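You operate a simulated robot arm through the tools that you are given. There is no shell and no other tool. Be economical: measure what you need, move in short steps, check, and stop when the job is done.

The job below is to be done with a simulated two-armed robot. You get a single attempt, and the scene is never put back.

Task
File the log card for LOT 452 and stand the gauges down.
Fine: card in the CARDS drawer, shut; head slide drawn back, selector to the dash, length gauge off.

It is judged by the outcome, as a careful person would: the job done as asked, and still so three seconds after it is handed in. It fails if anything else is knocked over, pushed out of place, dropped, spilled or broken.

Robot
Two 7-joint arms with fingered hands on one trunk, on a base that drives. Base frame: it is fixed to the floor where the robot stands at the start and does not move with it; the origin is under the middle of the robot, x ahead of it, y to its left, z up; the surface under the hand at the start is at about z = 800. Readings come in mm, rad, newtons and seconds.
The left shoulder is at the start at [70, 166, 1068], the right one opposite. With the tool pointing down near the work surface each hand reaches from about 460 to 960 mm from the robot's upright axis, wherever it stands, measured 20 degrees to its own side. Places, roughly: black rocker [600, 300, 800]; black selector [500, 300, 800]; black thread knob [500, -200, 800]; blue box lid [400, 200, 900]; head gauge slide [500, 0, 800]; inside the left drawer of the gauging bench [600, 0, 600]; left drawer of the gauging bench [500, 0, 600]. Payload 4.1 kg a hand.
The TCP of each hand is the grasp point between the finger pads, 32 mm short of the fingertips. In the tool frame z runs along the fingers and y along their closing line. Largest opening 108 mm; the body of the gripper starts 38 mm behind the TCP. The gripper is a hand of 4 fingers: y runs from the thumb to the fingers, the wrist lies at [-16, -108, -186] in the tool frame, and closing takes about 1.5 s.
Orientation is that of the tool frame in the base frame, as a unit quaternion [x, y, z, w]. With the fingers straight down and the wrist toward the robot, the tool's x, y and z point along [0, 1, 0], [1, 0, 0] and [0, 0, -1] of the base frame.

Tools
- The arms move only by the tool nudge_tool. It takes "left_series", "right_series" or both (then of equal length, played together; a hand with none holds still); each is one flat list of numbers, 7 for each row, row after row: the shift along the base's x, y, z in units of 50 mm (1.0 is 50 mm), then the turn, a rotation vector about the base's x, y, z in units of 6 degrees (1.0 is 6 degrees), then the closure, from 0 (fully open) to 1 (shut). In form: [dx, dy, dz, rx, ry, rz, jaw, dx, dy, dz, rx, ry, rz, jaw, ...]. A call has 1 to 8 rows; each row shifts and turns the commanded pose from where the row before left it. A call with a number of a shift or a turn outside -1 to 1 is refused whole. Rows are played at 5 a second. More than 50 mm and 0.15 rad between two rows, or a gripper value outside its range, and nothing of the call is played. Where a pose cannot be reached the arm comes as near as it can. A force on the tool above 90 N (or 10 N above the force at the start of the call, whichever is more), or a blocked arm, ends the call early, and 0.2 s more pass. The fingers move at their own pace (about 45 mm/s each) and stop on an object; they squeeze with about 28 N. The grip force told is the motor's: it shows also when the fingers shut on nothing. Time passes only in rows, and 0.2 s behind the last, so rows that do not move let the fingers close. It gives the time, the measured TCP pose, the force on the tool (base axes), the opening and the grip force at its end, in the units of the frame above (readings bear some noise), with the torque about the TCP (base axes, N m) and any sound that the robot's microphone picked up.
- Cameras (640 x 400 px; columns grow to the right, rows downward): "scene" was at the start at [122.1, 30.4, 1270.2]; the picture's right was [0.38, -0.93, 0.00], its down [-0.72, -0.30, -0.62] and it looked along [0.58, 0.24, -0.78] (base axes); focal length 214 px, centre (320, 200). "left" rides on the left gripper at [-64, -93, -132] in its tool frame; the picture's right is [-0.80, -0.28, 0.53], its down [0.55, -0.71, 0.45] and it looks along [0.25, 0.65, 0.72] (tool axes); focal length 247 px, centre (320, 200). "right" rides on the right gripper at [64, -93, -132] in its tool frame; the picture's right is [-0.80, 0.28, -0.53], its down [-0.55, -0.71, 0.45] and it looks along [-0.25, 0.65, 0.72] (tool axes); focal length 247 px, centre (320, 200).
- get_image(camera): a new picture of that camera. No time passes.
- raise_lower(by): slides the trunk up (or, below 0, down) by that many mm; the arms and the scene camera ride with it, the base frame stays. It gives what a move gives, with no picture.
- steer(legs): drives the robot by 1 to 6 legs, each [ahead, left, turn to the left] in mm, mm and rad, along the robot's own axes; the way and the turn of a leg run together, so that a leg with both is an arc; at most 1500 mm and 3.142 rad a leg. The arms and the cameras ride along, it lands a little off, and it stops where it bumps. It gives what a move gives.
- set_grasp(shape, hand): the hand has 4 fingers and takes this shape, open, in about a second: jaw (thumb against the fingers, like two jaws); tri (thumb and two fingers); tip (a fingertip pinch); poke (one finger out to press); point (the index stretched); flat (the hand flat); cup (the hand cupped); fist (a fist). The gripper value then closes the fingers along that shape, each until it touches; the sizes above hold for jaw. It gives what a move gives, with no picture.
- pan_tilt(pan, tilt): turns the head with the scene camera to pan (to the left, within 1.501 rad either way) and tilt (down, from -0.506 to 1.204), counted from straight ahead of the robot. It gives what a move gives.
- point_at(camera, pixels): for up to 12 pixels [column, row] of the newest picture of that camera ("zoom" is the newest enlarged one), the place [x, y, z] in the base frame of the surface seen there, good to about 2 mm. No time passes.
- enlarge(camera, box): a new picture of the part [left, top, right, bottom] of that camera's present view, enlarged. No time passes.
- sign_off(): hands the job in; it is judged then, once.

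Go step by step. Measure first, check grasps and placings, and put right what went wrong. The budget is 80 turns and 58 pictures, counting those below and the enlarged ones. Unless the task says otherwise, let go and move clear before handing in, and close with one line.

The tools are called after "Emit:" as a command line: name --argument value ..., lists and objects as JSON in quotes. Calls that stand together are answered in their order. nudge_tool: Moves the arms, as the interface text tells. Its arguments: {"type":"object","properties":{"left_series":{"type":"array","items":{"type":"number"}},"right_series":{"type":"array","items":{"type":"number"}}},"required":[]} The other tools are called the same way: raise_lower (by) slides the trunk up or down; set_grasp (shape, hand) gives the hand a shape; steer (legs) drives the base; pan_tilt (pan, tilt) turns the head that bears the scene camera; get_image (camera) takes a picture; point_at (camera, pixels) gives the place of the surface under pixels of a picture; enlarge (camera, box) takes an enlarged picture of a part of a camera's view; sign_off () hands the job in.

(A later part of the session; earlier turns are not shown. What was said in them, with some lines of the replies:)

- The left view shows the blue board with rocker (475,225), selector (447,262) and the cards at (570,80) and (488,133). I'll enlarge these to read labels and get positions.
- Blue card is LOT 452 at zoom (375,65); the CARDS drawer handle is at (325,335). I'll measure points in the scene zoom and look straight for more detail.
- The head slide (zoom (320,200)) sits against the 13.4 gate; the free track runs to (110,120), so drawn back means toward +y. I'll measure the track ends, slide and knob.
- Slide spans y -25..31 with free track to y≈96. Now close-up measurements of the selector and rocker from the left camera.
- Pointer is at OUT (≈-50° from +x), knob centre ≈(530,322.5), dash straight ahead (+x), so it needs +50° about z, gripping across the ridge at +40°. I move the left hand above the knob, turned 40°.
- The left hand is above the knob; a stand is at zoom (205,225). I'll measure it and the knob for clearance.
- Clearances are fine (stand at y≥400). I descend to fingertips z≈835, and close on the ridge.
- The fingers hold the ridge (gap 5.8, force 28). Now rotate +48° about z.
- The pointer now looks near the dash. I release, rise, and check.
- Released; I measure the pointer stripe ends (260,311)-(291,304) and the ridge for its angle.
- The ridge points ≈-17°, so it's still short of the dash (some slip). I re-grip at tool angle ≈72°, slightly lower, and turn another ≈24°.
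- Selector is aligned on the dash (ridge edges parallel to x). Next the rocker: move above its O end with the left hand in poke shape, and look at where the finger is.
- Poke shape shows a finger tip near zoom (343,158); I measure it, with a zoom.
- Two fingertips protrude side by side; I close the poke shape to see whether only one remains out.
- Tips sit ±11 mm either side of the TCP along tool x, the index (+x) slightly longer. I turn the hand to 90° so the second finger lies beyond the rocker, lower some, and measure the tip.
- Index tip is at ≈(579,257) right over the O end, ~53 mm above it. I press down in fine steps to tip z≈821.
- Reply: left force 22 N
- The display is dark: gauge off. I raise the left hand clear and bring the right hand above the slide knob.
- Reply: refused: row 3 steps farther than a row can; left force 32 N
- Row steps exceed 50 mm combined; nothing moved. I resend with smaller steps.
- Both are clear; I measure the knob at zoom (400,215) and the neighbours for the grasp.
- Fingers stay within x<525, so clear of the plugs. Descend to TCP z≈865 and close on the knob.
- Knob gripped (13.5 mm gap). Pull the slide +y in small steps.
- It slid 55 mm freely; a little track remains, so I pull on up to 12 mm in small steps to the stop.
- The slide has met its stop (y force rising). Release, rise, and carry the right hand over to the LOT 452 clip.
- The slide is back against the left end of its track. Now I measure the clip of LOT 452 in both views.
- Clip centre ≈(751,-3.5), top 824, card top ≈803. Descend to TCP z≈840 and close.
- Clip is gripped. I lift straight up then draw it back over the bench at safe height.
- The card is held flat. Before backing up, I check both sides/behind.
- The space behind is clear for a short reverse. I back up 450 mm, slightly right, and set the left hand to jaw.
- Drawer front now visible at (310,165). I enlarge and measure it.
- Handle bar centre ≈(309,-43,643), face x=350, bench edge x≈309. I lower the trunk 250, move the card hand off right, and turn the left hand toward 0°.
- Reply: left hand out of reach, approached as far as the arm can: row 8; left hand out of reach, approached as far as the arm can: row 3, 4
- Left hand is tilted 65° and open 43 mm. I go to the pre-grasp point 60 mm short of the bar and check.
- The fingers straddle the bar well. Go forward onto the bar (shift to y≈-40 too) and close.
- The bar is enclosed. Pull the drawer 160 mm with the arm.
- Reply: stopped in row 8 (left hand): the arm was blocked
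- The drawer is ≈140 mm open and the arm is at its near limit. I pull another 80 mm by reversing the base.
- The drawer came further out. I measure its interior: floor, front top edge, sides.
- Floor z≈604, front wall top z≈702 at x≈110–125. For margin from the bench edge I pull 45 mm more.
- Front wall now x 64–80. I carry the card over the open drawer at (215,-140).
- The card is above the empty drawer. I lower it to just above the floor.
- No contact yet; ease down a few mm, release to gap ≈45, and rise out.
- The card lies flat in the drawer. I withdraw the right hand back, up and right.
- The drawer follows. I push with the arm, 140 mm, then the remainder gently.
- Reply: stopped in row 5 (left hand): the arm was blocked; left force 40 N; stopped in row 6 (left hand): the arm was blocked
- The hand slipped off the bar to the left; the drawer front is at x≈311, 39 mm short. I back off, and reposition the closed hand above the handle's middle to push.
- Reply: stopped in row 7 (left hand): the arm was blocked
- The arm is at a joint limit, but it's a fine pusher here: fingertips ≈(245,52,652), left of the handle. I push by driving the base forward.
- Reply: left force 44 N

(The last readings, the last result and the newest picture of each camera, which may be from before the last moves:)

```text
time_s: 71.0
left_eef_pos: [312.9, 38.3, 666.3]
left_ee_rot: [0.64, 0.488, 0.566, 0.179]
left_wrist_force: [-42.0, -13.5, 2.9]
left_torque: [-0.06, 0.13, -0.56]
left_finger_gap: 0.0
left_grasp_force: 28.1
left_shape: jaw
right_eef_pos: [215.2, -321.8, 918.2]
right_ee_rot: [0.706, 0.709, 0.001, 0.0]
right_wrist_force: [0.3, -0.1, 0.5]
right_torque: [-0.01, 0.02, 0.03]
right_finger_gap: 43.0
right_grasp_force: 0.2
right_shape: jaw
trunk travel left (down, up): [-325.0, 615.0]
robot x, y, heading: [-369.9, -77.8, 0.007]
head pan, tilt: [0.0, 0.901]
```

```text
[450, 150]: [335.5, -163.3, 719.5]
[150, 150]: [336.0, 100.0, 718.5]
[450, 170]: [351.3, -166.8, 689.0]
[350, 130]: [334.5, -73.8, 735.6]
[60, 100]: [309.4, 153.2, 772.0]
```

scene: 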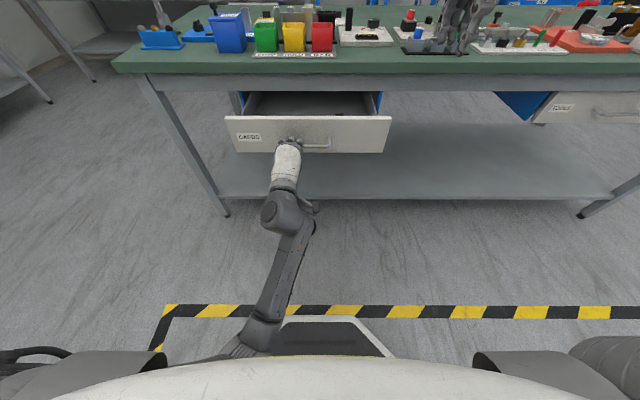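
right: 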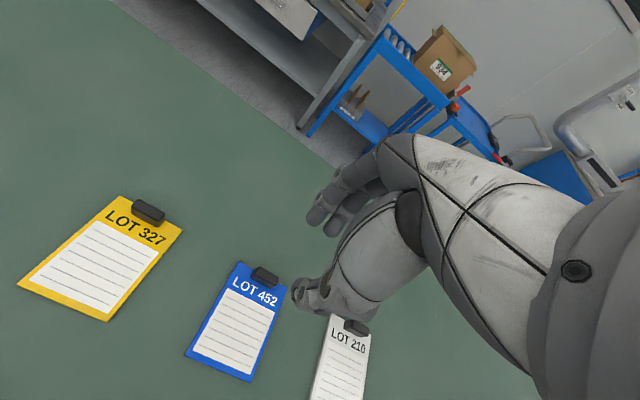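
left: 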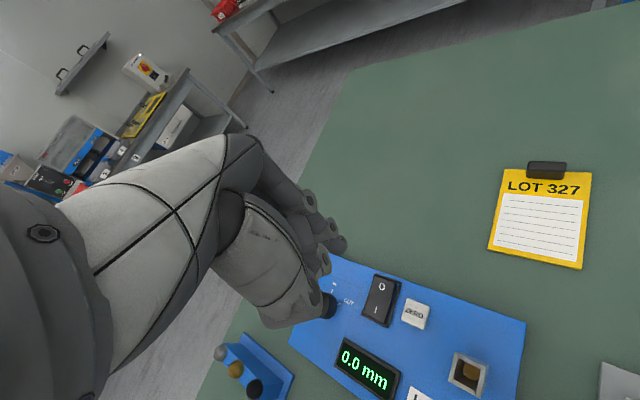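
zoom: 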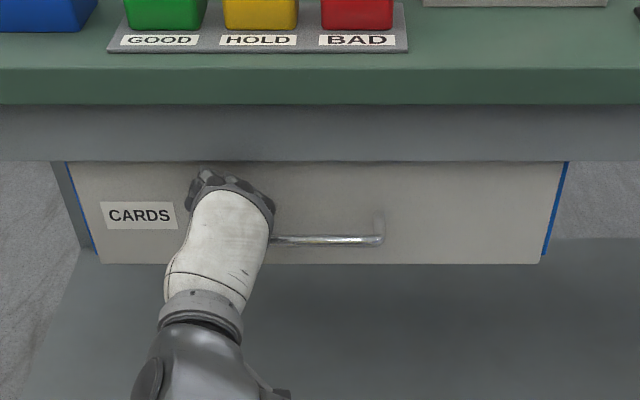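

Drawer front is at x≈351, the original shut position, with 42 N against the stop. I back straight off and check the whole scene.

Emit:
steer --legs '[[-150, 0, 0]]'

Emit:
raise_lower --by 250

Emit:
pan_tilt --pan 0.1 --tilt 0.7

Emit:
enlarge --camera "scene" --box '[190, 100, 430, 250]'

```text
time_s: 72.4
left_eef_pos: [167.1, 39.8, 663.3]
left_ee_rot: [0.641, 0.489, 0.564, 0.178]
left_wrist_force: [-0.3, 0.2, -0.4]
left_torque: [0.0, -0.03, -0.02]
left_finger_gap: 0.1
left_grasp_force: 28.1
left_shape: jaw
right_eef_pos: [69.2, -320.9, 917.1]
right_ee_rot: [0.707, 0.707, 0.001, 0.0]
right_wrist_force: [1.2, 0.1, 0.2]
right_torque: [0.0, -0.03, -0.02]
right_finger_gap: 43.1
right_grasp_force: 0.0
right_shape: jaw
trunk travel left (down, up): [-325.0, 615.0]
robot x, y, heading: [-521.7, -82.5, 0.001]
head pan, tilt: [0.0, 0.901]
```

```text
time_s: 75.0
left_eef_pos: [167.3, 38.5, 913.3]
left_ee_rot: [0.641, 0.489, 0.564, 0.179]
left_wrist_force: [-0.9, -0.4, -0.4]
left_torque: [-0.03, 0.0, 0.0]
left_finger_gap: 0.0
left_grasp_force: 28.5
left_shape: jaw
right_eef_pos: [69.0, -320.1, 1166.4]
right_ee_rot: [0.707, 0.707, 0.0, 0.0]
right_wrist_force: [0.3, 0.0, 0.8]
right_torque: [0.01, 0.0, 0.0]
right_finger_gap: 42.6
right_grasp_force: 0.1
right_shape: jaw
trunk travel left (down, up): [-575.0, 365.0]
robot x, y, heading: [-522.1, -82.1, 0.006]
head pan, tilt: [0.0, 0.901]
```

```text
time_s: 75.7
left_eef_pos: [167.8, 37.8, 913.8]
left_ee_rot: [0.641, 0.489, 0.564, 0.179]
left_wrist_force: [0.3, -0.4, 1.0]
left_torque: [0.03, -0.06, 0.0]
left_finger_gap: 0.0
left_grasp_force: 27.3
left_shape: jaw
right_eef_pos: [70.6, -320.1, 1165.1]
right_ee_rot: [0.706, 0.708, 0.001, 0.0]
right_wrist_force: [-0.5, -0.4, 0.4]
right_torque: [0.0, 0.0, -0.01]
right_finger_gap: 42.9
right_grasp_force: 0.1
right_shape: jaw
trunk travel left (down, up): [-575.0, 365.0]
robot x, y, heading: [-524.3, -80.4, -0.002]
head pan, tilt: [0.099, 0.7]
```

```text
2.67 times, centred on (310, 175) of scene
```

zoom: 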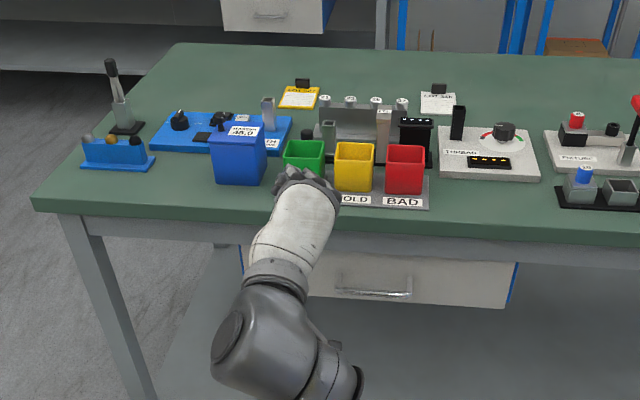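

The bench looks undisturbed. Last check of drawer front and the gauge controls up close.

Emit:
enlarge --camera "scene" --box '[240, 125, 360, 170]'

Emit:
point_at --camera "scene" --pixels '[[355, 210], [290, 196], [370, 205]]'

```text
5.33 times, centred on (300, 148) of scene
```

zoom: 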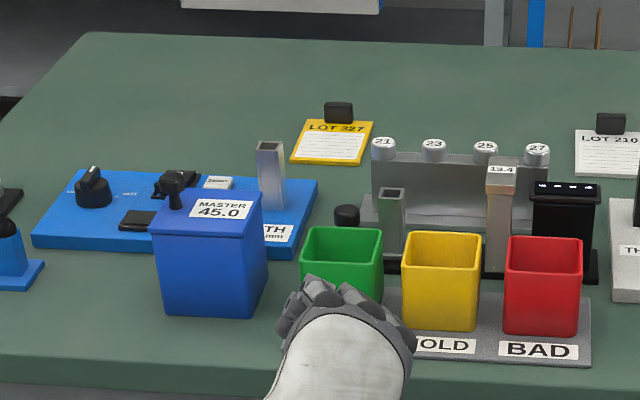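

```text
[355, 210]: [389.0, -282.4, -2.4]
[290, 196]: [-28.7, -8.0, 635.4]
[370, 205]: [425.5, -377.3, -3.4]
```

Emit:
get_image --camera "scene"

Emit:
point_at --camera "scene" --pixels '[[365, 205], [365, 200], [350, 201], [375, 210], [340, 208]]'

```text
2 pictures are left
```

scene: 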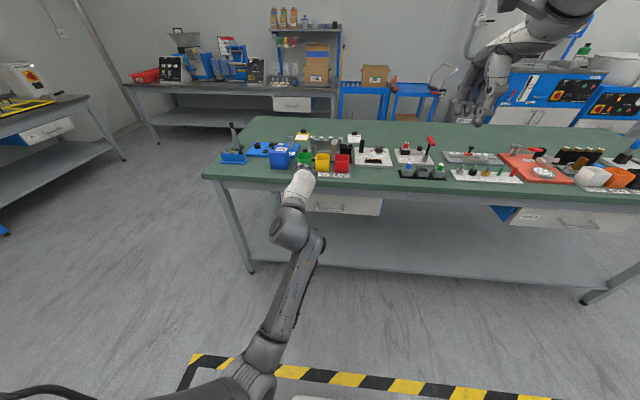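

```text
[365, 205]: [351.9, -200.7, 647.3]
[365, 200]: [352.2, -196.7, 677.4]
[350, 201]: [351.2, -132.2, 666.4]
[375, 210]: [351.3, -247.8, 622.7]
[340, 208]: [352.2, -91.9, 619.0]
```

The drawer face measures x≈351–352, which is the shut position. The selector is on the dash, the length gauge display is dark, the slide is back, and both hands are clear, so I'm handing in.

Emit:
sign_off

```text
The job is handed in.
```

The LOT 452 card is in the CARDS drawer with the drawer shut, the head slide is drawn back, the selector is on the dash, the length gauge is off, and the job is handed in.
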